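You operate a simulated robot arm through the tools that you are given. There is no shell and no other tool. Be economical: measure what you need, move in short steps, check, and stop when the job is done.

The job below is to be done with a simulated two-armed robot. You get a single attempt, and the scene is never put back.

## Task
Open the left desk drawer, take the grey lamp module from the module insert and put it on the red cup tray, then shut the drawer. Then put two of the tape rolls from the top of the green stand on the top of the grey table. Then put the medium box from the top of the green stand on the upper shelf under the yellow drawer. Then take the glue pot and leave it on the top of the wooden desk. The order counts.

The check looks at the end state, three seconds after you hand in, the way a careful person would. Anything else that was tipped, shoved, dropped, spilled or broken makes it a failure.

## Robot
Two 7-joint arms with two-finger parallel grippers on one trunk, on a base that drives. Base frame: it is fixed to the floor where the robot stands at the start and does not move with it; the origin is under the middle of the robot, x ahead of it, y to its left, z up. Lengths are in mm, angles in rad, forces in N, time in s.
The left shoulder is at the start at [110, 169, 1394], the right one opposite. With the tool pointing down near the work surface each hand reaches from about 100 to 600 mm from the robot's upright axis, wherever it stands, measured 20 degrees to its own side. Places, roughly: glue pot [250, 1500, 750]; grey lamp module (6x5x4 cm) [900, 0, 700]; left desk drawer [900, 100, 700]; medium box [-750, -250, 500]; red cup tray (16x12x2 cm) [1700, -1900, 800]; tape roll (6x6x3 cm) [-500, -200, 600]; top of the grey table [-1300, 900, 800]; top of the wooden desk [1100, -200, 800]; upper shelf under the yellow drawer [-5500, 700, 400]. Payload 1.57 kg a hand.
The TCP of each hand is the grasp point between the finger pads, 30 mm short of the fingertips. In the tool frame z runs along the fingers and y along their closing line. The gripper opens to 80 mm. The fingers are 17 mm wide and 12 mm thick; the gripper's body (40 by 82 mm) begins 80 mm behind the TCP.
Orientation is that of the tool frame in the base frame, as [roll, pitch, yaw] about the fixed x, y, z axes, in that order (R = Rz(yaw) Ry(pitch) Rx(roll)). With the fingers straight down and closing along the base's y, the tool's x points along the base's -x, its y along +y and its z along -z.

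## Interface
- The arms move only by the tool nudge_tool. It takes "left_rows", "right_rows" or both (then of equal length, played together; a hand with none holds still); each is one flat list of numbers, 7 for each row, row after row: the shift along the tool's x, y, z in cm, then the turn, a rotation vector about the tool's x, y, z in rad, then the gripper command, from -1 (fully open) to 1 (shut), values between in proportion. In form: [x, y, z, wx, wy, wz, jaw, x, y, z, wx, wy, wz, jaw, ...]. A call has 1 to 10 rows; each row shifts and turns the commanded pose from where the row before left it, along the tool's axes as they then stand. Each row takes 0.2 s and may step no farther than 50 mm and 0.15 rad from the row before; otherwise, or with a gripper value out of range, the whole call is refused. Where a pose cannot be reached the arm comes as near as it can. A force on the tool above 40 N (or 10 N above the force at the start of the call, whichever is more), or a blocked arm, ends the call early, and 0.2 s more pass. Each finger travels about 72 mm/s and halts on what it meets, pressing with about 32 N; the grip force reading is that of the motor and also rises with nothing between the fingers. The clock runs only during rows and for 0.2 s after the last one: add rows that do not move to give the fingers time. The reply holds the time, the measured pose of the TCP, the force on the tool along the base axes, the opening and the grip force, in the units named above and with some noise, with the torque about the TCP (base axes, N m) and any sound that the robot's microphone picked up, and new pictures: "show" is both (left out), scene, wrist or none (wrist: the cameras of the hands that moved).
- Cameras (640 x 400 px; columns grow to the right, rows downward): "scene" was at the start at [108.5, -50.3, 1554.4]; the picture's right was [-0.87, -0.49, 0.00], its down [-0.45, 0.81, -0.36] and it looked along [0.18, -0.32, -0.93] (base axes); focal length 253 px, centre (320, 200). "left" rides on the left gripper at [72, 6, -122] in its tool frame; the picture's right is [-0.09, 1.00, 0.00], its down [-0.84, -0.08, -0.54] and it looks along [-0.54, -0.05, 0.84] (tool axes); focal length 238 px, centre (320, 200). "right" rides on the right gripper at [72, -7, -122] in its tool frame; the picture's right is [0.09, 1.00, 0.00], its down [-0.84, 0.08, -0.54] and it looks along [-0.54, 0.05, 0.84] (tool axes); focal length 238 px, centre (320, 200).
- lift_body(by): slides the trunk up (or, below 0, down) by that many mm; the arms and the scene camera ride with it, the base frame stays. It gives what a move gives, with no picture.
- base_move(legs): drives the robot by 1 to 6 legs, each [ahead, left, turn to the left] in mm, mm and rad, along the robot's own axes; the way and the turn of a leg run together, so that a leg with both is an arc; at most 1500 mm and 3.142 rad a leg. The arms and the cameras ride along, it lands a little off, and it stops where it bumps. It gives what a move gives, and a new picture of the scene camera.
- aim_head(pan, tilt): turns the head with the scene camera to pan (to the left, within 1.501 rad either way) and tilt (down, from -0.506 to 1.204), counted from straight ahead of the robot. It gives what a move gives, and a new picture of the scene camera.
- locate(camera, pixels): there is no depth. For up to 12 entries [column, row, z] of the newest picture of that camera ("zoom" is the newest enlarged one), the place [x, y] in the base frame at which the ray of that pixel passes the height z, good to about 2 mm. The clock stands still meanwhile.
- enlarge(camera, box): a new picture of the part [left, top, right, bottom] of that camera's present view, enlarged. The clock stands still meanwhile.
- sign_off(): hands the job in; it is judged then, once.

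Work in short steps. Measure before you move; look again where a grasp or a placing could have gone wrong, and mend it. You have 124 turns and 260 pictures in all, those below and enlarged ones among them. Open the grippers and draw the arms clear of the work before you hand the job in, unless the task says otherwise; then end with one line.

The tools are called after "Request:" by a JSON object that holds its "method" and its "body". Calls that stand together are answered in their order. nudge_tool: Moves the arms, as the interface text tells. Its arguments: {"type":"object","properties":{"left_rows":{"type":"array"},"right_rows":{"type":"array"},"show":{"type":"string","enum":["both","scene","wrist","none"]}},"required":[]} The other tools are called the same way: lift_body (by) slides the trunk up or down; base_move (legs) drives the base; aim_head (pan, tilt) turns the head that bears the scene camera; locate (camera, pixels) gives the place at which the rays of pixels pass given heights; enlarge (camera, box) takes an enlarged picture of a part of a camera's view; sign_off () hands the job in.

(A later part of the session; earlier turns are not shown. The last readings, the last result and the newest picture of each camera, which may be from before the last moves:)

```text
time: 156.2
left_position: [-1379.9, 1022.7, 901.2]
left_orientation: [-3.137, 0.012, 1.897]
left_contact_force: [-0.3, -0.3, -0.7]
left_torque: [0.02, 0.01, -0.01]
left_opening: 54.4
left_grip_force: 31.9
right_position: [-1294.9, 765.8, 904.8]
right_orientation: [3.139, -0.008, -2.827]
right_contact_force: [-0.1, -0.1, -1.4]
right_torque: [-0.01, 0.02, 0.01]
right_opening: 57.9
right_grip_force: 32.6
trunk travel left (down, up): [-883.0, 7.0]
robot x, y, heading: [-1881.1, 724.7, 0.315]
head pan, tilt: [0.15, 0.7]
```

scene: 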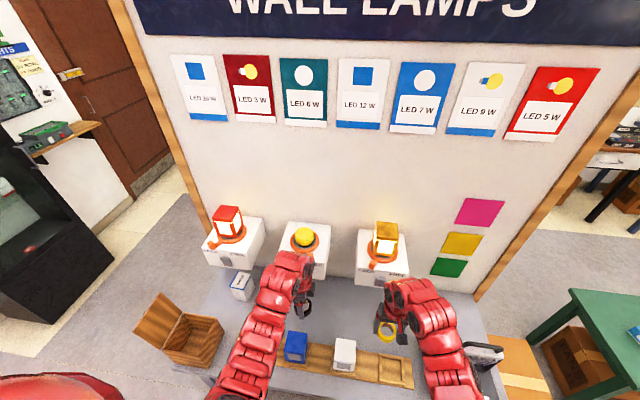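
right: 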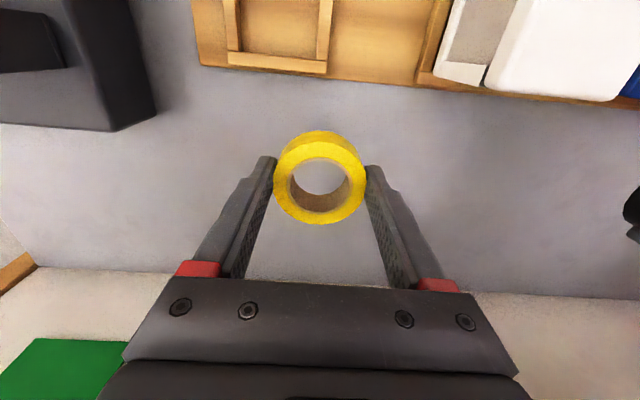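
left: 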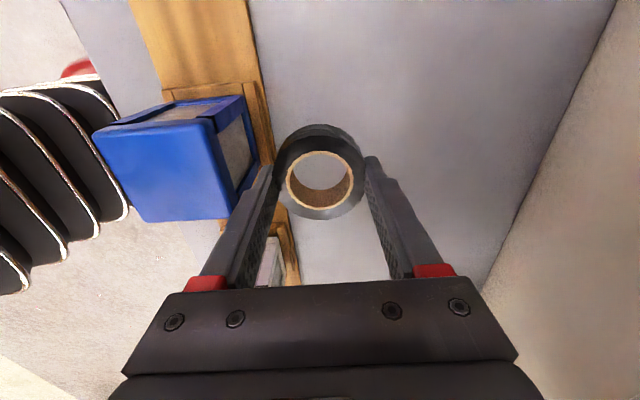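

Clear. I shift the left 8 mm deeper and descend further to near the surface.

Request:
{"method": "nudge_tool", "body": {"left_rows": [0, 0.8, 2.5, 0, 0, 0, 1, 0, 0, 2.5, 0, 0, 0, 1, 0, 0, 0.8, 0, 0, 0, 1, 0, 0, 0.4, 0, 0, 0, 1], "right_rows": [0, 0, 2.7, 0, 0, 0, 1, 0, 0, 2.7, 0, 0, 0, 1, 0, 0, 0.8, 0, 0, 0, 1, 0, 0, 0.4, 0, 0, 0, 1], "show": "wrist"}}

```text
time: 157.2
left_position: [-1372.0, 1025.7, 839.8]
left_orientation: [-3.14, 0.014, 1.897]
left_contact_force: [0.6, -0.8, -0.2]
left_torque: [-0.01, 0.01, 0.02]
left_opening: 54.2
left_grip_force: 32.8
right_position: [-1295.4, 765.4, 839.1]
right_orientation: [3.139, -0.005, -2.827]
right_contact_force: [0.9, 0.4, -0.8]
right_torque: [-0.02, 0.02, 0.02]
right_opening: 57.7
right_grip_force: 31.6
trunk travel left (down, up): [-883.0, 7.0]
robot x, y, heading: [-1881.4, 723.7, 0.318]
head pan, tilt: [0.15, 0.7]
```

right: 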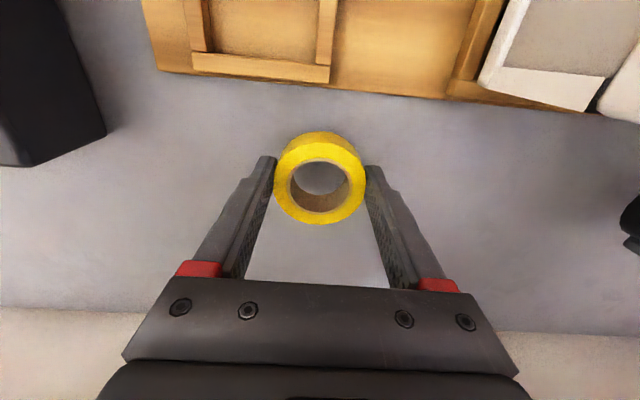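
left: 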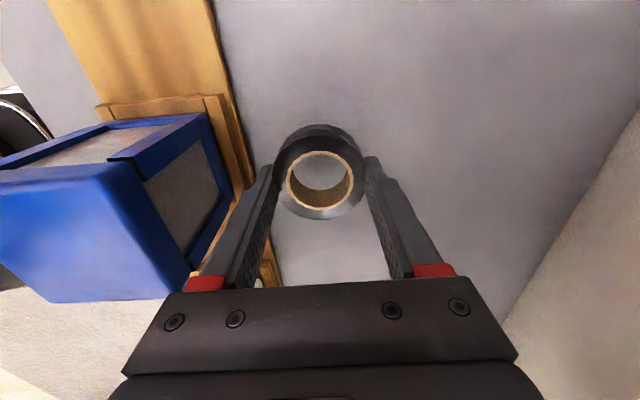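

No contact yet at 840. I step down in 3 mm rows.

Request:
{"method": "nudge_tool", "body": {"left_rows": [0, 0, 0.3, 0, 0, 0, 1, 0, 0, 0.3, 0, 0, 0, 1, 0, 0, 0.2, 0, 0, 0, 1], "right_rows": [0, 0, 0.3, 0, 0, 0, 1, 0, 0, 0.3, 0, 0, 0, 1, 0, 0, 0.2, 0, 0, 0, 1], "show": "none"}}

```text
time: 158.0
left_position: [-1372.1, 1023.7, 831.5]
left_orientation: [3.141, 0.014, 1.897]
left_contact_force: [-0.3, 0.1, -0.3]
left_torque: [0.0, -0.04, 0.01]
left_opening: 54.6
left_grip_force: 31.9
right_position: [-1297.2, 763.6, 832.8]
right_orientation: [3.139, -0.005, -2.827]
right_contact_force: [0.1, 0.8, -0.3]
right_torque: [0.03, 0.04, -0.03]
right_opening: 56.7
right_grip_force: 31.5
trunk travel left (down, up): [-883.0, 7.0]
robot x, y, heading: [-1878.5, 722.8, 0.316]
head pan, tilt: [0.15, 0.7]
```

Still no contact; continue.

Request:
{"method": "nudge_tool", "body": {"left_rows": [0, 0, 0.3, 0, 0, 0, 1, 0, 0, 0.3, 0, 0, 0, 1, 0, 0, 0.2, 0, 0, 0, 1], "right_rows": [0, 0, 0.3, 0, 0, 0, 1, 0, 0, 0.3, 0, 0, 0, 1, 0, 0, 0.2, 0, 0, 0, 1], "show": "wrist"}}

```text
time: 158.8
left_position: [-1372.7, 1023.6, 823.1]
left_orientation: [3.141, 0.013, 1.897]
left_contact_force: [-0.7, -0.2, -0.2]
left_torque: [-0.05, 0.0, -0.01]
left_opening: 54.2
left_grip_force: 32.0
right_position: [-1296.4, 765.0, 823.0]
right_orientation: [3.139, -0.004, -2.826]
right_contact_force: [-0.4, 0.0, -0.6]
right_torque: [0.03, -0.03, -0.02]
right_opening: 56.9
right_grip_force: 32.5
trunk travel left (down, up): [-883.0, 7.0]
robot x, y, heading: [-1882.4, 725.7, 0.317]
head pan, tilt: [0.15, 0.7]
```

right: 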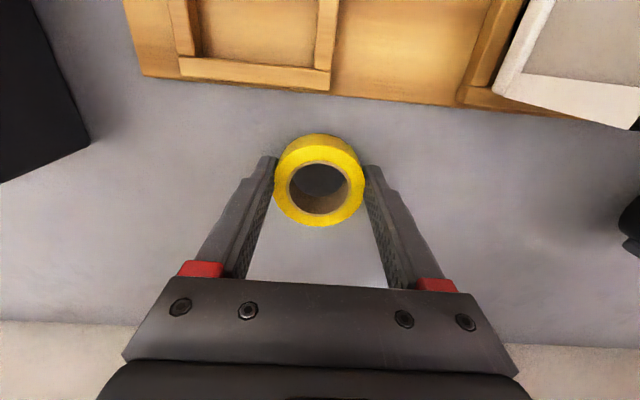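
left: 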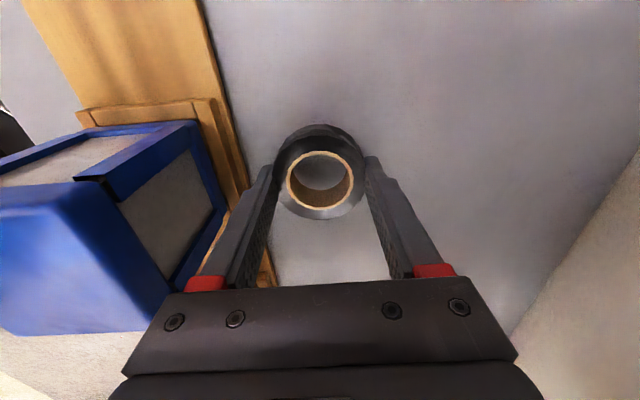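

The surface is lower than 790. I shift the left 10 mm further from the rack and go on descending in 5 mm rows.

Request:
{"method": "nudge_tool", "body": {"left_rows": [0, 1, 0, 0, 0, 0, 1, 0, 0, 0.5, 0, 0, 0, 1, 0, 0, 0.5, 0, 0, 0, 1, 0, 0, 0.5, 0, 0, 0, 1, 0, 0, 0.5, 0, 0, 0, 1], "right_rows": [0, 0, 0, 0, 0, 0, 1, 0, 0, 0.5, 0, 0, 0, 1, 0, 0, 0.5, 0, 0, 0, 1, 0, 0, 0.5, 0, 0, 0, 1, 0, 0, 0.5, 0, 0, 0, 1], "show": "wrist"}}

```text
time: 160.2
left_position: [-1362.8, 1027.4, 810.5]
left_orientation: [3.13, 0.014, 1.897]
left_contact_force: [-9.2, -1.5, 29.7]
left_torque: [-0.13, 1.21, -0.03]
left_opening: 54.4
left_grip_force: 32.2
right_position: [-1297.3, 766.0, 809.7]
right_orientation: [3.139, 0.009, -2.826]
right_contact_force: [-5.4, -0.5, 19.1]
right_torque: [-0.41, 0.25, -0.18]
right_opening: 56.3
right_grip_force: 31.9
trunk travel left (down, up): [-883.0, 7.0]
robot x, y, heading: [-1880.4, 726.2, 0.311]
head pan, tilt: [0.15, 0.7]
stopped in row 5 (left hand): the force on the tool passed its limit at 43 N (the readings are from after the stop); the commanded pose is now the measured one
```

right: 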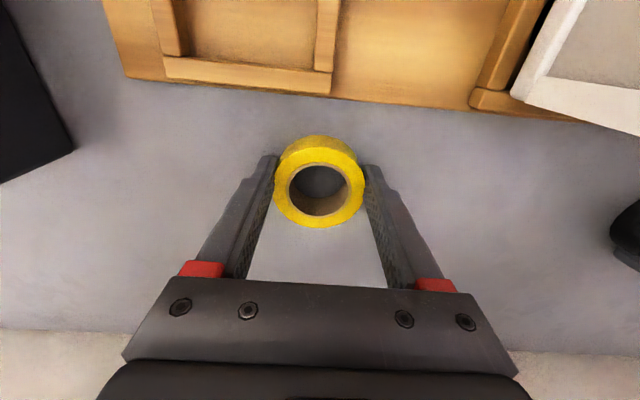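
left: 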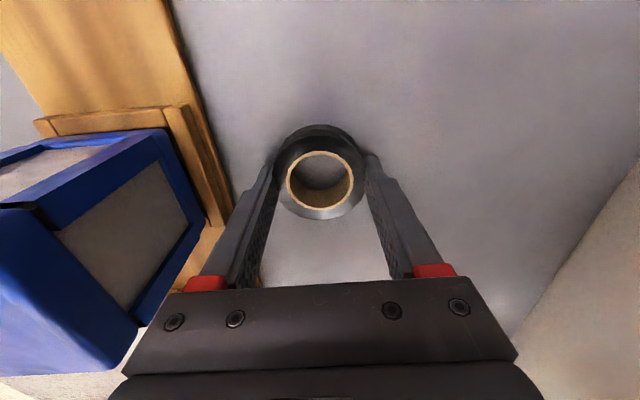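

Both rolls touch the table (z≈778). I open both gently and rise.

Request:
{"method": "nudge_tool", "body": {"left_rows": [0, 0, 0, 0, 0, 0, -0.6, 0, 0, 0, 0, 0, 0, -0.6, 0, 0, -2, 0, 0, 0, -0.6, 0, 0, -4, 0, 0, 0, -0.6, 0, 0, -4, 0, 0, 0, -0.6, 0, 0, -4, 0, 0, 0, -0.6, 0, 0, -2, 0, 0, 0, -0.6], "right_rows": [0, 0, 0, 0, 0, 0, -0.8, 0, 0, 0, 0, 0, 0, -0.8, 0, 0, -2, 0, 0, 0, -0.8, 0, 0, -4, 0, 0, 0, -0.8, 0, 0, -4, 0, 0, 0, -0.8, 0, 0, -4, 0, 0, 0, -0.8, 0, 0, -2, 0, 0, 0, -0.8], "show": "wrist"}}

```text
time: 160.5
left_position: [-1359.4, 1028.2, 810.8]
left_orientation: [3.121, 0.016, 1.895]
left_contact_force: [2.0, -2.5, 13.8]
left_torque: [-0.16, 0.51, 0.09]
left_opening: 63.1
left_grip_force: 0.1
right_position: [-1298.7, 769.5, 810.7]
right_orientation: [3.134, 0.008, -2.826]
right_contact_force: [-15.0, 3.2, 25.9]
right_torque: [-0.9, 0.31, -0.66]
right_opening: 65.4
right_grip_force: 0.1
trunk travel left (down, up): [-883.0, 7.0]
robot x, y, heading: [-1886.9, 721.8, 0.315]
head pan, tilt: [0.15, 0.7]
stopped in row 1 (right hand): the force on the tool passed its limit at 46 N (the readings are from after the stop); the commanded pose is now the measured one
```

right: 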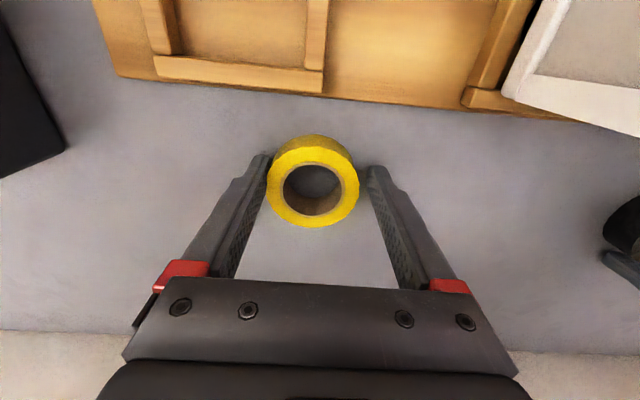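
left: 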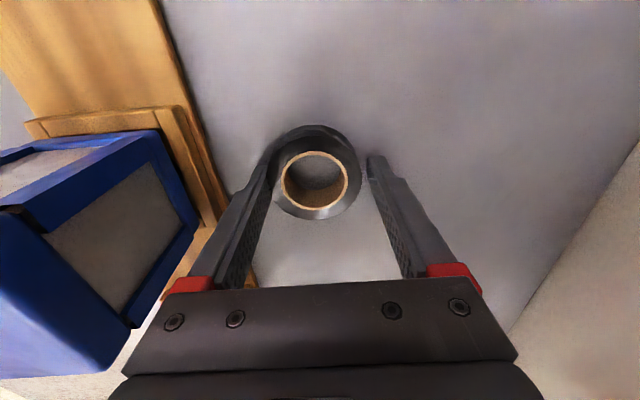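

Fingertips rub on the table. I lift 3 mm, open and centre slightly, then rise.

Request:
{"method": "nudge_tool", "body": {"left_rows": [0, -0.3, -0.4, 0, 0, 0, -0.6, 0, -0.1, 0, 0, 0, 0, -0.7, 0, 0, -2, 0, 0, 0, -0.7, 0, 0, -4, 0, 0, 0, -0.7, 0, 0, -4, 0, 0, 0, -0.7, 0, 0, -4, 0, 0, 0, -0.7, 0, 0, -2, 0, 0, 0, -0.7], "right_rows": [0, -0.3, -0.4, 0, 0, 0, -0.7, 0, -0.1, 0, 0, 0, 0, -0.9, 0, 0, -2, 0, 0, 0, -0.9, 0, 0, -4, 0, 0, 0, -0.9, 0, 0, -4, 0, 0, 0, -0.9, 0, 0, -4, 0, 0, 0, -0.9, 0, 0, -2, 0, 0, 0, -0.9], "show": "wrist"}}

```text
time: 161.9
left_position: [-1371.2, 1025.1, 928.2]
left_orientation: [-3.124, 0.014, 1.896]
left_contact_force: [5.0, 3.1, -13.7]
left_torque: [-0.47, 1.23, -0.01]
left_opening: 72.1
left_grip_force: 3.1
right_position: [-1292.0, 763.8, 935.2]
right_orientation: [3.135, 0.004, -2.827]
right_contact_force: [1.1, -0.3, -0.1]
right_torque: [-0.01, -0.01, 0.01]
right_opening: 76.1
right_grip_force: 0.0
trunk travel left (down, up): [-883.0, 7.0]
robot x, y, heading: [-1881.5, 721.5, 0.314]
head pan, tilt: [0.15, 0.7]
stopped in row 6 (left hand): the force on the tool passed its limit at 74 N (the readings are from after the stop); the commanded pose is now the measured one
```

right: 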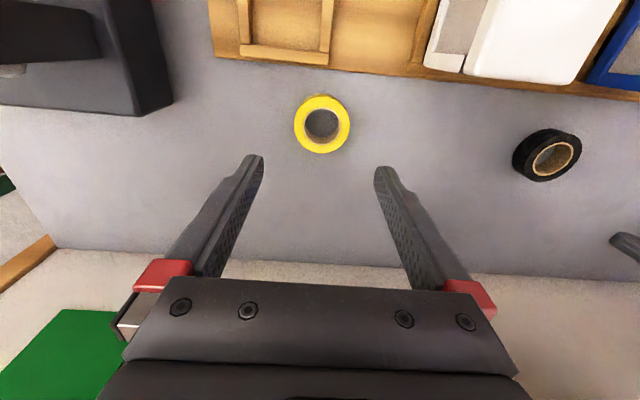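
left: 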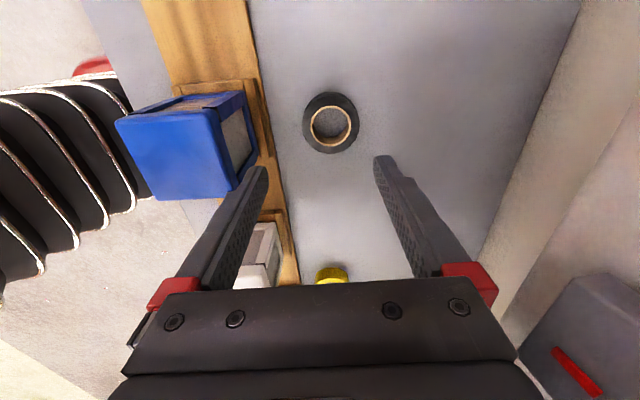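

Both rolls sit well on the table. The left hand touched something above (likely the lamp box) while rising; I ease it down 1 cm, and look at the scene.

Request:
{"method": "nudge_tool", "body": {"left_rows": [0, -0.3, 1, 0, 0, 0, -0.3, 0, 0, 0.5, 0, 0, 0, -0.3], "show": "both"}}

Request:
{"method": "enlarge", "body": {"camera": "scene", "box": [180, 180, 460, 360]}}

```text
time: 162.5
left_position: [-1374.0, 1024.4, 914.8]
left_orientation: [-3.126, 0.016, 1.895]
left_contact_force: [-0.6, -0.1, -0.7]
left_torque: [-0.01, 0.0, -0.01]
left_opening: 51.9
left_grip_force: 0.1
right_position: [-1294.2, 764.2, 937.2]
right_orientation: [3.136, 0.003, -2.827]
right_contact_force: [0.1, -0.2, -0.9]
right_torque: [0.01, -0.03, -0.02]
right_opening: 76.0
right_grip_force: 0.1
trunk travel left (down, up): [-883.0, 7.0]
robot x, y, heading: [-1878.7, 724.8, 0.321]
head pan, tilt: [0.15, 0.7]
```

scene: 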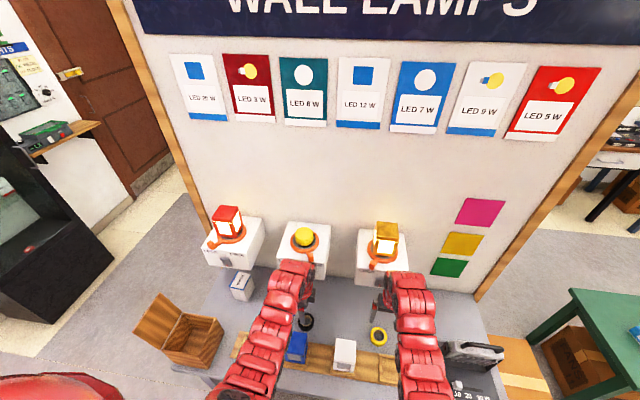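
left: 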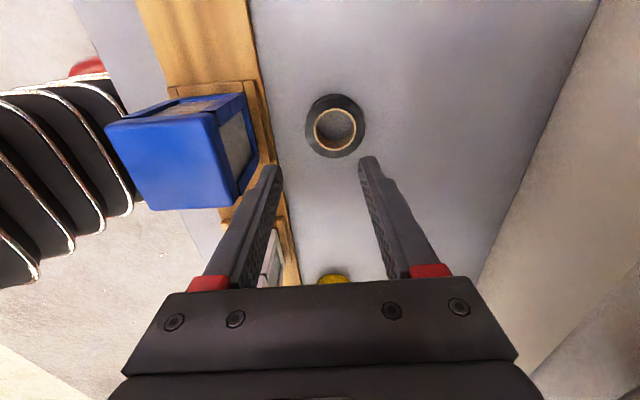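

```text
2.22 times, centred on (320, 270) of scene
```

zoom: 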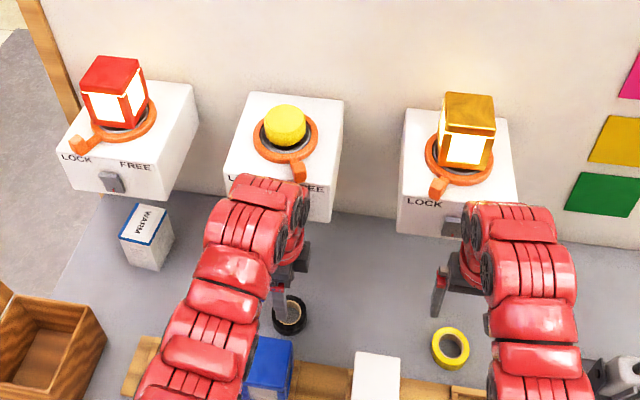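

Lamp boxes and levers are unchanged. I slide the left hand 65 mm right (between the cubes), then back and up, clear of the lamp box; the right hand just rises a little and goes back.

Request:
{"method": "nudge_tool", "body": {"left_rows": [-3.3, 0, 0, 0, 0, 0, 0.2, -3.3, 0, 0, 0, 0, 0, 0.2, 0, -4, -0.3, 0, 0, 0, 0.2, 0, -3, -2, 0, 0, 0, 0.2, 0, -3, -2, 0, 0, 0, 0.2], "right_rows": [0, 0, 0, 0, 0, 0, 0, 0, 0, 0, 0, 0, 0, 0, 3, 0, 0, 0, 0, 0, 0, 3, 0, -1, 0, 0, 0, 0, 3, 0, -1, 0, 0, 0, 0], "show": "scene"}}

```text
time: 163.7
left_position: [-1450.6, 930.8, 960.5]
left_orientation: [-3.126, 0.012, 1.895]
left_contact_force: [-0.1, -0.2, 1.3]
left_torque: [0.02, -0.02, 0.02]
left_opening: 31.8
left_grip_force: 0.1
right_position: [-1379.2, 736.4, 957.1]
right_orientation: [3.136, 0.007, -2.825]
right_contact_force: [0.0, 0.2, -0.9]
right_torque: [-0.01, -0.01, 0.02]
right_opening: 39.8
right_grip_force: 0.1
trunk travel left (down, up): [-883.0, 7.0]
robot x, y, heading: [-1880.8, 724.7, 0.309]
head pan, tilt: [0.15, 0.7]
```

scene: 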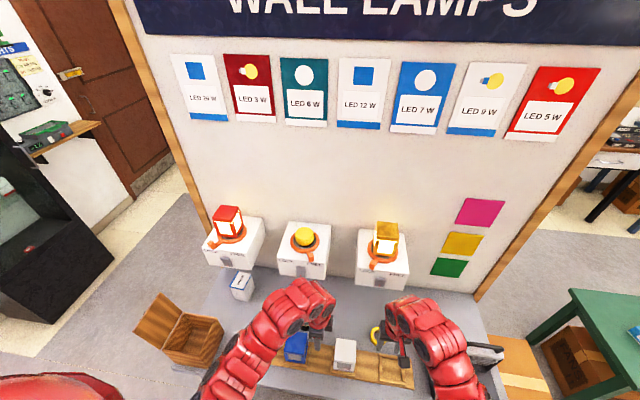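

Clear. I back away 350 mm, go right 1470 mm, then ahead toward the far side of the green stand for the box.

Request:
{"method": "base_move", "body": {"legs": [[-350, 0, 0], [0, -1470, -0.05], [380, 0, 0]]}}

Request:
{"method": "aim_head", "body": {"pan": 0.1, "tilt": 0.85}}

```text
time: 174.8
left_position: [-985.0, -497.5, 960.7]
left_orientation: [-3.128, 0.013, 1.862]
left_contact_force: [0.2, 0.3, 0.2]
left_torque: [0.02, -0.02, -0.01]
left_opening: 32.3
left_grip_force: 0.0
right_position: [-921.9, -695.0, 956.6]
right_orientation: [3.135, 0.004, -2.863]
right_contact_force: [-1.0, 0.6, 0.8]
right_torque: [0.01, -0.02, 0.05]
right_opening: 40.1
right_grip_force: 0.0
trunk travel left (down, up): [-883.0, 7.0]
robot x, y, heading: [-1426.8, -690.9, 0.279]
head pan, tilt: [0.15, 0.7]
```

scene: 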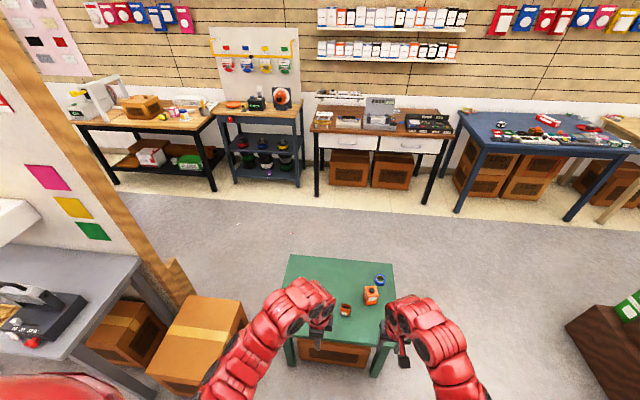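

```text
time: 175.6
left_position: [-984.6, -497.3, 960.8]
left_orientation: [-3.125, 0.012, 1.862]
left_contact_force: [-0.2, 0.9, -0.6]
left_torque: [0.01, 0.02, 0.0]
left_opening: 32.0
left_grip_force: 0.1
right_position: [-921.1, -695.1, 955.1]
right_orientation: [3.134, 0.006, -2.863]
right_contact_force: [0.2, 1.0, 0.4]
right_torque: [-0.01, -0.04, 0.0]
right_opening: 40.0
right_grip_force: 0.0
trunk travel left (down, up): [-883.0, 7.0]
robot x, y, heading: [-1425.9, -687.8, 0.279]
head pan, tilt: [0.099, 0.85]
```

scene: 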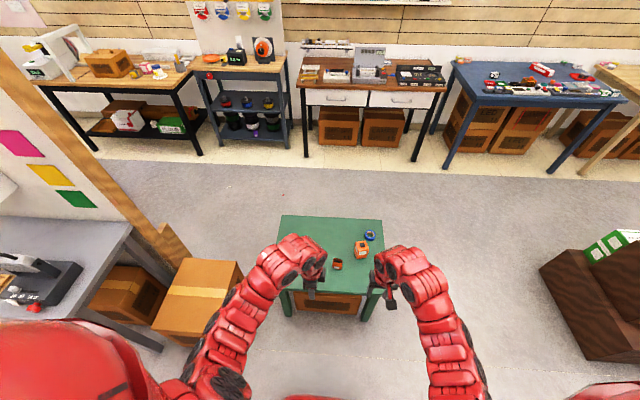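

I drive 270 mm closer and position the left hand over the box for a wrist view, lowering the trunk 150 mm.

Request:
{"method": "base_move", "body": {"legs": [[270, 0, 0]]}}

Request:
{"method": "lift_body", "body": {"by": -150}}

Request:
{"method": "nudge_tool", "body": {"left_rows": [3.2, 1.3, 0, 0, 0, 0, -1, 3.2, 1.3, 0, 0, 0, 0, -1, 3.2, 1.3, 0, 0, 0, 0, -1], "show": "both"}}

```text
time: 177.5
left_position: [-722.8, -422.0, 961.1]
left_orientation: [-3.128, 0.013, 1.861]
left_contact_force: [-0.2, 0.4, -0.7]
left_torque: [0.01, 0.0, 0.02]
left_opening: 32.0
left_grip_force: 0.1
right_position: [-661.9, -620.3, 956.5]
right_orientation: [3.136, 0.006, -2.861]
right_contact_force: [-0.5, -0.3, 0.0]
right_torque: [-0.01, 0.01, -0.03]
right_opening: 40.1
right_grip_force: 0.0
trunk travel left (down, up): [-883.0, 7.0]
robot x, y, heading: [-1162.3, -614.0, 0.279]
head pan, tilt: [0.099, 0.85]
```

scene: 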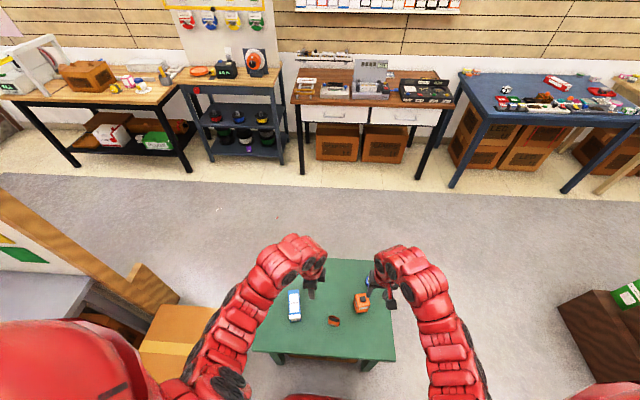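

```text
time: 179.2
left_position: [-723.0, -422.5, 810.5]
left_orientation: [-3.125, 0.013, 1.862]
left_contact_force: [-0.5, -0.3, -0.4]
left_torque: [0.01, -0.01, 0.0]
left_opening: 32.1
left_grip_force: 0.0
right_position: [-661.2, -620.0, 806.1]
right_orientation: [3.134, 0.004, -2.861]
right_contact_force: [-0.2, 0.0, -1.0]
right_torque: [0.0, 0.0, -0.01]
right_opening: 39.7
right_grip_force: 0.2
trunk travel left (down, up): [-733.0, 157.0]
robot x, y, heading: [-1165.8, -614.4, 0.278]
head pan, tilt: [0.099, 0.85]
```

```text
time: 180.0
left_position: [-712.0, -317.8, 807.6]
left_orientation: [-3.128, 0.014, 1.862]
left_contact_force: [0.2, 0.5, -0.4]
left_torque: [0.02, -0.01, -0.04]
left_opening: 80.0
left_grip_force: 0.1
right_position: [-660.2, -619.1, 806.2]
right_orientation: [3.137, 0.007, -2.862]
right_contact_force: [0.1, 0.6, -0.6]
right_torque: [-0.01, -0.03, -0.02]
right_opening: 39.8
right_grip_force: 0.0
trunk travel left (down, up): [-733.0, 157.0]
robot x, y, heading: [-1162.0, -617.3, 0.279]
head pan, tilt: [0.099, 0.85]
```

scene: 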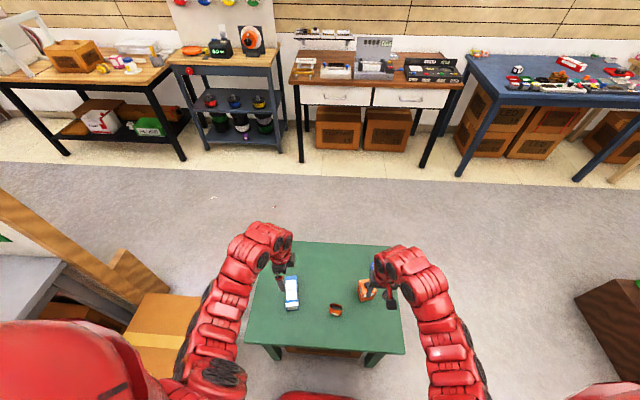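
left: 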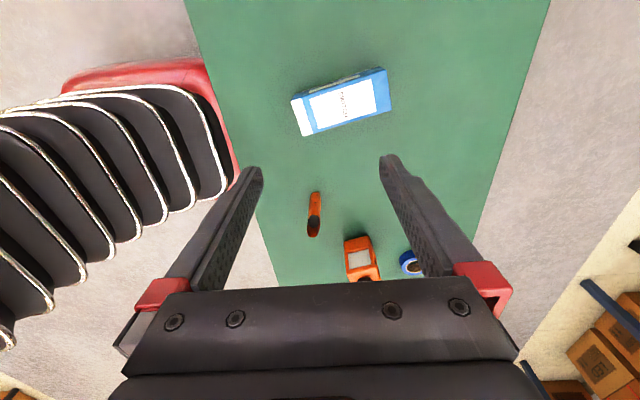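

The box lies at (342,100). Before choosing the grasp I want to see the target shelf, so I raise the trunk and turn left 1.2 rad to look at it.

Request:
{"method": "lift_body", "body": {"by": 150}}

Request:
{"method": "aim_head", "body": {"pan": 1.4, "tilt": 0.25}}

Request:
{"method": "base_move", "body": {"legs": [[0, 0, 1.2]]}}

```text
time: 181.8
left_position: [-712.4, -318.2, 957.4]
left_orientation: [-3.127, 0.015, 1.863]
left_contact_force: [-0.5, -0.2, 0.7]
left_torque: [0.03, 0.02, -0.04]
left_opening: 79.9
left_grip_force: 0.1
right_position: [-660.2, -620.0, 955.9]
right_orientation: [3.133, 0.006, -2.859]
right_contact_force: [0.2, 0.0, -0.2]
right_torque: [-0.03, -0.02, 0.0]
right_opening: 40.0
right_grip_force: 0.1
trunk travel left (down, up): [-883.0, 7.0]
robot x, y, heading: [-1166.5, -614.1, 0.278]
head pan, tilt: [0.099, 0.85]
```

```text
time: 183.2
left_position: [-713.5, -318.2, 958.9]
left_orientation: [-3.127, 0.015, 1.862]
left_contact_force: [-0.8, -0.4, -0.2]
left_torque: [0.0, -0.03, 0.0]
left_opening: 79.8
left_grip_force: 0.1
right_position: [-661.6, -618.7, 955.8]
right_orientation: [3.134, 0.006, -2.859]
right_contact_force: [0.3, 1.0, -0.1]
right_torque: [0.01, 0.01, 0.0]
right_opening: 39.9
right_grip_force: 0.2
trunk travel left (down, up): [-883.0, 7.0]
robot x, y, heading: [-1163.6, -616.4, 0.284]
head pan, tilt: [1.4, 0.25]
```

scene: 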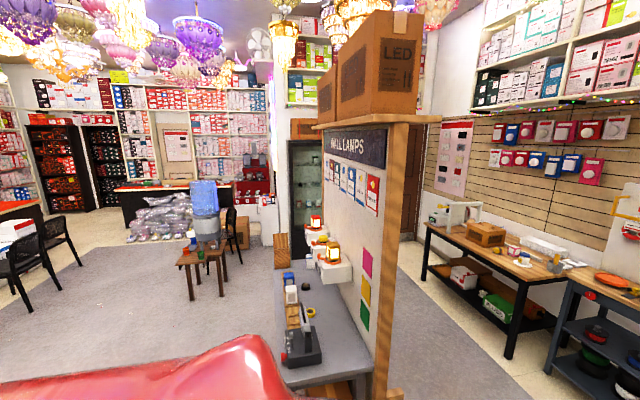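

```text
time: 186.6
left_position: [-1276.8, -86.8, 958.1]
left_orientation: [-3.125, 0.014, 3.063]
left_contact_force: [0.6, 0.2, -0.9]
left_torque: [-0.01, 0.02, 0.0]
left_opening: 79.8
left_grip_force: 0.1
right_position: [-978.1, -147.1, 956.1]
right_orientation: [3.135, 0.005, -1.659]
right_contact_force: [-0.6, 1.3, -0.4]
right_torque: [0.0, -0.01, 0.02]
right_opening: 40.2
right_grip_force: 0.0
trunk travel left (down, up): [-883.0, 7.0]
robot x, y, heading: [-1162.9, -615.5, 1.483]
head pan, tilt: [1.4, 0.25]
```

scene: 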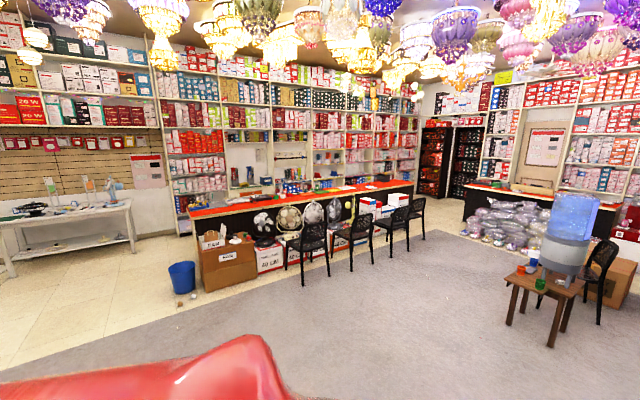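

The shelf direction corresponds to about (329,207), i.e. the red-topped counter. I enlarge and locate there.

Request:
{"method": "enlarge", "body": {"camera": "scene", "box": [180, 150, 440, 310]}}

Request:
{"method": "locate", "body": {"camera": "scene", "pixels": [[200, 292, 0], [258, 272, 0], [345, 243, 0], [410, 182, 800], [188, 216, 900], [411, 183, 900], [360, 215, 400], [329, 207, 400]]}}

```text
2.46 times, centred on (310, 230) of scene
```

zoom: 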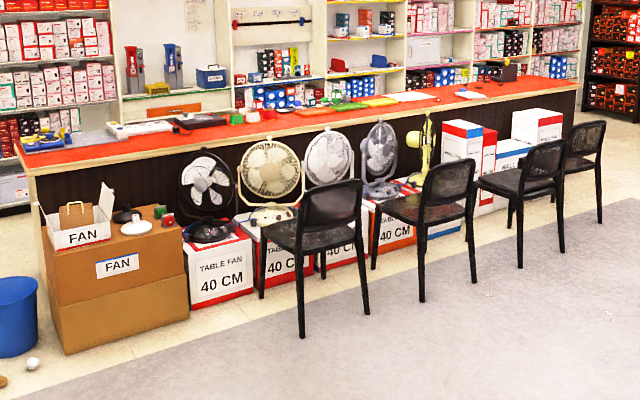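

```text
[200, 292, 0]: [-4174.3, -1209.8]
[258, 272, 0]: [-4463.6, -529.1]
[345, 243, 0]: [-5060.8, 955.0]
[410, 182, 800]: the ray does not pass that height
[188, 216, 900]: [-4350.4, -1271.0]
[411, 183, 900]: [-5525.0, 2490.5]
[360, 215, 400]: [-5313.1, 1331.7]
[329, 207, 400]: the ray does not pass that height
```

The target shelf must be on the staff side of that counter. I'll grasp the box by its near end with the left hand, tilted ~45° and closing sideways. Turn back to the stand and rotate the left hand 90°.

Request:
{"method": "base_move", "body": {"legs": [[0, 0, -1.2]]}}

Request:
{"method": "nudge_tool", "body": {"left_rows": [0, 0, 0, 0, 0, -0.15, -1, 0, 0, 0, 0, 0, -0.15, -1, 0, 0, 0, 0, 0, -0.15, -1, 0, 0, 0, 0, 0, -0.15, -1, 0, 0, 0, 0, 0, -0.15, -1, 0, 0, 0, 0, 0, -0.15, -1, 0, 0, 0, 0, 0, -0.15, -1, 0, 0, 0, 0, 0, -0.15, -1, 0, 0, 0, 0, 0, -0.15, -1, 0, 0, 0, 0, 0, -0.15, -1], "show": "none"}}

Request:
{"method": "lift_body", "body": {"by": -150}}

Request:
{"method": "nudge_tool", "body": {"left_rows": [0, 0, 0, 0, 0, -0.08, -1], "show": "wrist"}}

```text
time: 190.1
left_position: [-707.3, -325.5, 958.9]
left_orientation: [-3.128, 0.012, 1.847]
left_contact_force: [-0.8, 0.4, 0.0]
left_torque: [-0.01, 0.0, 0.01]
left_opening: 79.8
left_grip_force: 0.1
right_position: [-661.2, -626.7, 956.7]
right_orientation: [3.134, 0.005, -2.876]
right_contact_force: [0.5, 0.2, -0.1]
right_torque: [0.0, 0.01, 0.0]
right_opening: 40.1
right_grip_force: 0.0
trunk travel left (down, up): [-883.0, 7.0]
robot x, y, heading: [-1166.2, -618.5, 0.264]
head pan, tilt: [1.4, 0.25]
```

scene: 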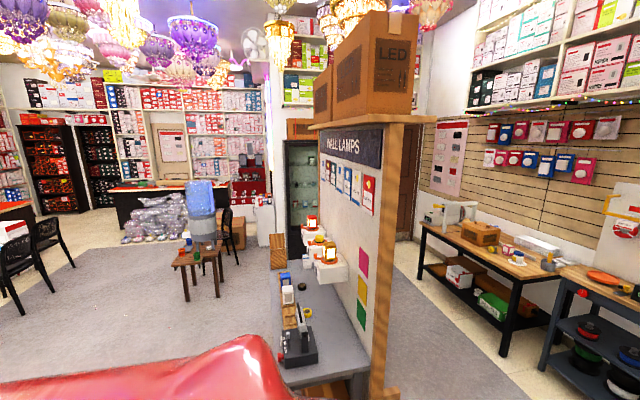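

```text
time: 192.3
left_position: [-707.7, -325.4, 957.7]
left_orientation: [-3.128, -0.014, -2.936]
left_contact_force: [1.0, 0.2, 0.1]
left_torque: [0.0, 0.0, 0.0]
left_opening: 80.0
left_grip_force: 0.0
right_position: [-660.9, -626.6, 956.6]
right_orientation: [3.133, 0.004, -2.878]
right_contact_force: [0.6, 0.3, 0.4]
right_torque: [-0.01, -0.01, 0.0]
right_opening: 40.0
right_grip_force: 0.1
trunk travel left (down, up): [-883.0, 7.0]
robot x, y, heading: [-1167.1, -616.9, 0.262]
head pan, tilt: [1.4, 0.25]
```

```text
time: 194.0
left_position: [-709.0, -324.3, 806.3]
left_orientation: [-3.128, -0.014, -2.938]
left_contact_force: [0.6, 0.1, -0.3]
left_torque: [-0.02, 0.01, 0.02]
left_opening: 79.7
left_grip_force: 0.0
right_position: [-661.6, -626.3, 806.4]
right_orientation: [3.135, 0.005, -2.877]
right_contact_force: [0.5, -0.4, 0.2]
right_torque: [0.01, -0.04, -0.01]
right_opening: 40.0
right_grip_force: 0.0
trunk travel left (down, up): [-733.0, 157.0]
robot x, y, heading: [-1165.9, -616.6, 0.261]
head pan, tilt: [1.4, 0.25]
```

```text
time: 194.4
left_position: [-708.4, -325.1, 807.9]
left_orientation: [-3.127, -0.015, -2.858]
left_contact_force: [0.1, 0.8, -0.8]
left_torque: [0.0, 0.03, -0.02]
left_opening: 80.0
left_grip_force: 0.0
right_position: [-660.6, -627.1, 806.1]
right_orientation: [3.135, 0.005, -2.876]
right_contact_force: [0.4, -0.8, -0.3]
right_torque: [0.05, 0.03, -0.02]
right_opening: 39.7
right_grip_force: 0.1
trunk travel left (down, up): [-733.0, 157.0]
robot x, y, heading: [-1164.2, -616.3, 0.26]
head pan, tilt: [1.4, 0.25]
```

left: 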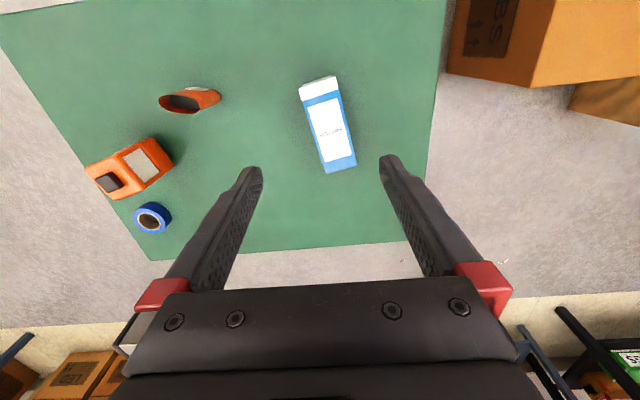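

The box lies from (320,80) to (340,172). I aim the head down at it for triangulation.

Request:
{"method": "aim_head", "body": {"pan": 0.1, "tilt": 0.95}}

Request:
{"method": "enlarge", "body": {"camera": "left", "box": [270, 60, 390, 190]}}

Request:
{"method": "locate", "body": {"camera": "left", "pixels": [[304, 99, 585], [339, 92, 585], [322, 174, 585], [356, 165, 585], [300, 86, 585], [334, 77, 585], [301, 86, 548], [334, 77, 548], [304, 99, 610], [356, 165, 610]]}}

```text
time: 195.9
left_position: [-707.0, -324.3, 809.0]
left_orientation: [-3.128, -0.016, -2.856]
left_contact_force: [0.5, 0.0, 1.0]
left_torque: [-0.04, 0.0, 0.01]
left_opening: 80.1
left_grip_force: 0.0
right_position: [-660.5, -627.7, 806.2]
right_orientation: [3.135, 0.006, -2.876]
right_contact_force: [0.9, -0.7, -0.5]
right_torque: [0.02, 0.03, 0.0]
right_opening: 40.3
right_grip_force: 0.0
trunk travel left (down, up): [-733.0, 157.0]
robot x, y, heading: [-1163.4, -620.5, 0.26]
head pan, tilt: [0.099, 0.949]
```

scene: 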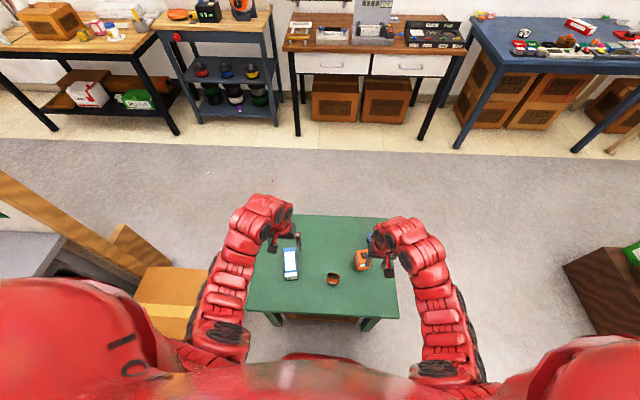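

```text
3.08 times, centred on (330, 125) of left
```

zoom: 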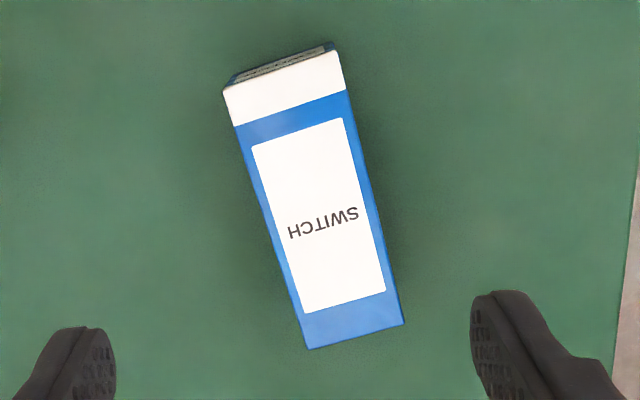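

```text
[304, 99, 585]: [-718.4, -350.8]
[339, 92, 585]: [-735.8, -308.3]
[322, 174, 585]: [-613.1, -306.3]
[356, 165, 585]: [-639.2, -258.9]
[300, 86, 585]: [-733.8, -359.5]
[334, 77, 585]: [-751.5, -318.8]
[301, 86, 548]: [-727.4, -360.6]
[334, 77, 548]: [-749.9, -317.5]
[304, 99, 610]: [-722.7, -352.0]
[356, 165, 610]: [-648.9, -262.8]
```

I enlarge the scene view to get the box height.

Request:
{"method": "enlarge", "body": {"camera": "scene", "box": [250, 220, 330, 300]}}

Request:
{"method": "locate", "body": {"camera": "left", "pixels": [[298.5, 88.6, 570], [298.5, 88.6, 600], [336, 76, 570], [336, 76, 600], [326, 173, 570], [326, 173, 600], [357, 164.6, 570], [357, 164.6, 600]]}}

```text
5.00 times, centred on (290, 260) of scene
```

zoom: 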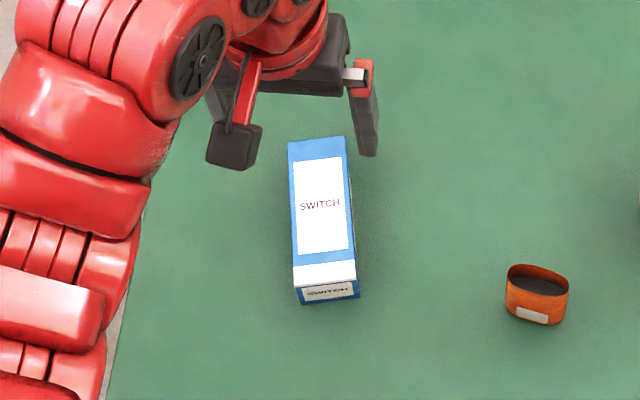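

```text
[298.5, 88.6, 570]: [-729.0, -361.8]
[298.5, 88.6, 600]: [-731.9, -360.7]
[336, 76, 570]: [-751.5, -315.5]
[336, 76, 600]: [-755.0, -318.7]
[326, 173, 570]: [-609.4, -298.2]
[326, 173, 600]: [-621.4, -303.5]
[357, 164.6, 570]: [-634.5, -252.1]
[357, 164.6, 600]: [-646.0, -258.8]
```

Compare scene coordinates of the same top corners.

Request:
{"method": "locate", "body": {"camera": "scene", "pixels": [[297, 276, 570], [297, 276, 590], [297, 276, 610], [284.8, 277.6, 590], [283.6, 248.6, 590], [294.6, 247.2, 570], [294.6, 247.2, 590], [294.6, 247.2, 610], [286, 280.8, 548]]}}

```text
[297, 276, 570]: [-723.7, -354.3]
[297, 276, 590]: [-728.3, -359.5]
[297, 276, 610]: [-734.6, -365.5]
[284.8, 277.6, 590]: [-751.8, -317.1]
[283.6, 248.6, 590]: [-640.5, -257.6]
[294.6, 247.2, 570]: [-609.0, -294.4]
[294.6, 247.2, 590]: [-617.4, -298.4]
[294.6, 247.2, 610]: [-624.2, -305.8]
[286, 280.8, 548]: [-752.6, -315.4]
```

Box: top z≈590, 127×48×40 mm, axis at 0.50 rad, near-end grip point (-714,-324). I align the left hand's yaw and tilt it 0.9 rad forward.

Request:
{"method": "nudge_tool", "body": {"left_rows": [0, 0, 0, 0, 0, -0.11, -1, 0, 0, 0, 0, 0, -0.1, -1, 0, 0, 0, 0, -0.15, 0, -1, 0, 0, 0, 0, -0.15, 0, -1, 0, 0, 0, 0, -0.15, 0, -1, 0, 0, 0, 0, -0.15, 0, -1, 0, 0, 0, 0, -0.15, 0, -1, 0, 0, 0, 0, -0.15, 0, -1, 0, 0, 0, 0, 0, 0, -1], "show": "both"}}

```text
time: 197.9
left_position: [-707.6, -325.3, 806.6]
left_orientation: [-3.126, 0.883, -2.636]
left_contact_force: [-0.2, -0.4, 0.8]
left_torque: [0.03, 0.0, 0.03]
left_opening: 80.0
left_grip_force: 0.0
right_position: [-660.7, -626.8, 805.5]
right_orientation: [3.136, 0.006, -2.875]
right_contact_force: [-0.2, -0.3, 0.6]
right_torque: [0.0, 0.01, 0.01]
right_opening: 39.9
right_grip_force: 0.1
trunk travel left (down, up): [-733.0, 157.0]
robot x, y, heading: [-1163.4, -615.9, 0.262]
head pan, tilt: [0.099, 0.949]
```

scene: 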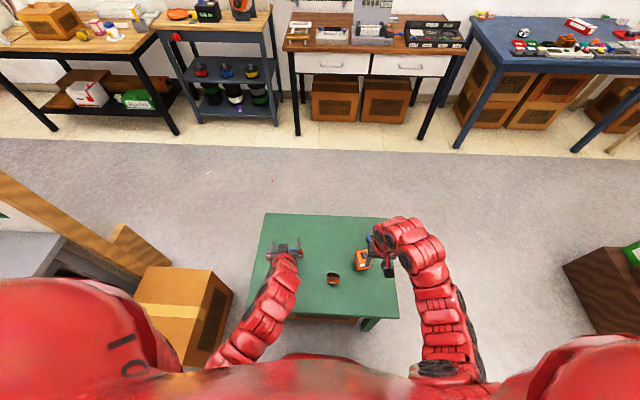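
left: 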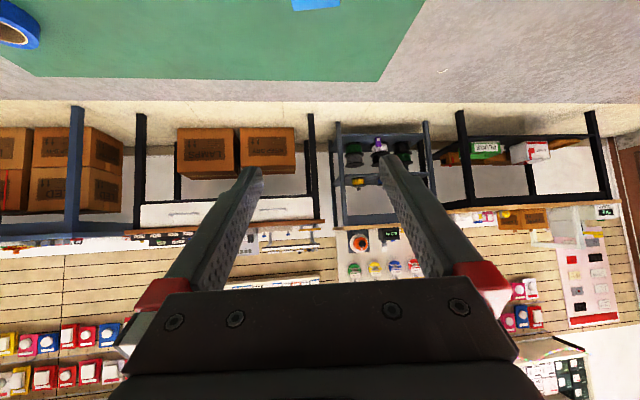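

Tilt achieved. Descend 160 mm vertically and look.

Request:
{"method": "nudge_tool", "body": {"left_rows": [3.09, 0, 2.54, 0, 0, 0, -1, 3.09, 0, 2.54, 0, 0, 0, -1, 3.09, 0, 2.54, 0, 0, 0, -1, 3.09, 0, 2.54, 0, 0, 0, -1], "show": "both"}}

Request:
{"method": "enlarge", "body": {"camera": "scene", "box": [230, 210, 350, 310]}}

```text
time: 198.9
left_position: [-706.2, -327.7, 646.0]
left_orientation: [-3.122, 0.88, -2.634]
left_contact_force: [-0.3, 0.0, -0.1]
left_torque: [0.01, -0.02, -0.01]
left_opening: 80.1
left_grip_force: 0.0
right_position: [-660.0, -627.9, 805.6]
right_orientation: [3.134, 0.005, -2.877]
right_contact_force: [-0.7, 0.1, -0.1]
right_torque: [-0.01, -0.02, 0.0]
right_opening: 39.9
right_grip_force: 0.1
trunk travel left (down, up): [-733.0, 157.0]
robot x, y, heading: [-1164.9, -612.8, 0.264]
head pan, tilt: [0.099, 0.949]
```

scene: 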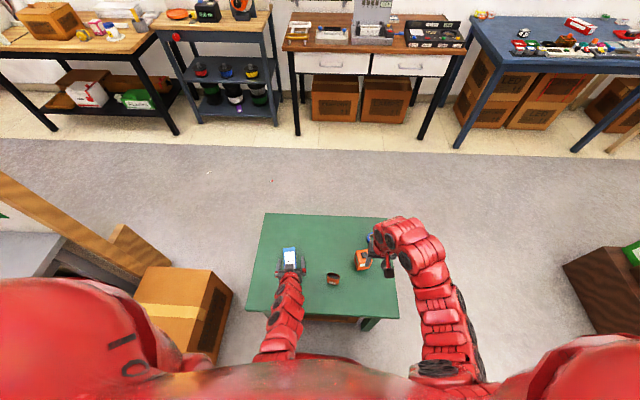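
left: 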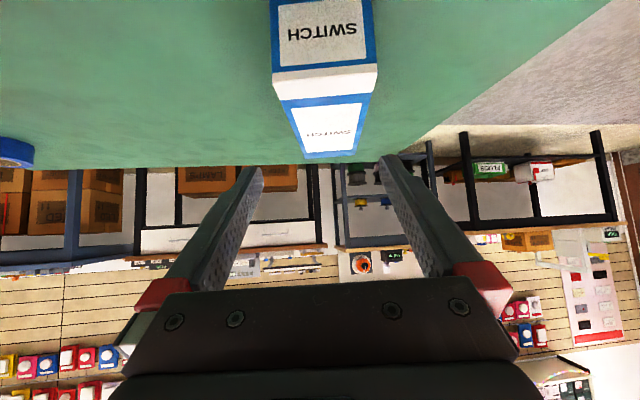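

```text
4.00 times, centred on (290, 260) of scene
```

zoom: 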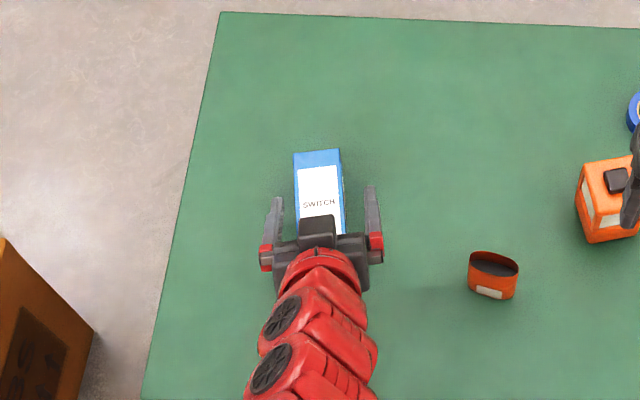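

Well aligned. Descend 64 mm more and close.

Request:
{"method": "nudge_tool", "body": {"left_rows": [1.65, 0.1, 1.36, 0, 0, 0, -1, 1.65, 0, 1.36, 0, 0, 0, -1, 1.65, 0, 1.36, 0, 0, 0, -1, 0, 0, 0, 0, 0, 0, 1, 0, 0, 0, 0, 0, 0, 1, 0, 0, 0, 0, 0, 0, 1], "show": "wrist"}}

```text
time: 200.3
left_position: [-707.1, -324.9, 583.6]
left_orientation: [-3.125, 0.881, -2.637]
left_contact_force: [0.6, 0.4, 0.6]
left_torque: [-0.03, 0.07, -0.02]
left_opening: 49.7
left_grip_force: 31.7
right_position: [-661.0, -626.5, 805.3]
right_orientation: [3.134, 0.005, -2.877]
right_contact_force: [0.2, -0.4, 0.2]
right_torque: [-0.01, -0.02, 0.01]
right_opening: 39.9
right_grip_force: 0.1
trunk travel left (down, up): [-733.0, 157.0]
robot x, y, heading: [-1161.2, -612.7, 0.257]
head pan, tilt: [0.099, 0.949]
```

left: 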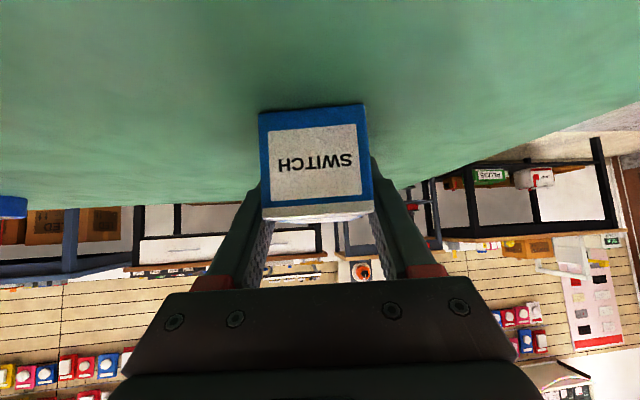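

Gripped at 49.7 mm. Lift 130 mm straight up and check.

Request:
{"method": "nudge_tool", "body": {"left_rows": [-1.5, 0, -1.25, 0, 0, 0, 1, -2.5, 0, -2.1, 0, 0, 0, 1, -3, 0, -2.5, 0, 0, 0, 1, -3, 0, -2.5, 0, 0, 0, 1], "show": "both"}}

```text
time: 201.3
left_position: [-710.2, -325.6, 714.6]
left_orientation: [-3.125, 0.881, -2.632]
left_contact_force: [-0.5, 0.1, -1.6]
left_torque: [-0.02, 0.04, -0.02]
left_opening: 49.6
left_grip_force: 32.6
right_position: [-659.9, -626.0, 805.8]
right_orientation: [3.136, 0.004, -2.877]
right_contact_force: [0.4, 0.5, 0.4]
right_torque: [0.02, 0.0, 0.01]
right_opening: 40.0
right_grip_force: 0.1
trunk travel left (down, up): [-733.0, 157.0]
robot x, y, heading: [-1165.1, -615.0, 0.266]
head pan, tilt: [0.099, 0.949]
```

scene: 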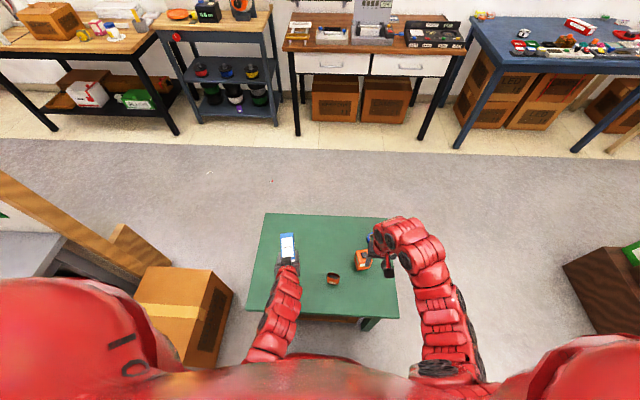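
left: 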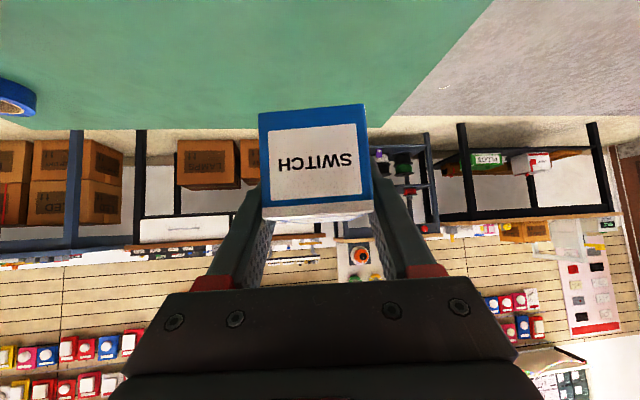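

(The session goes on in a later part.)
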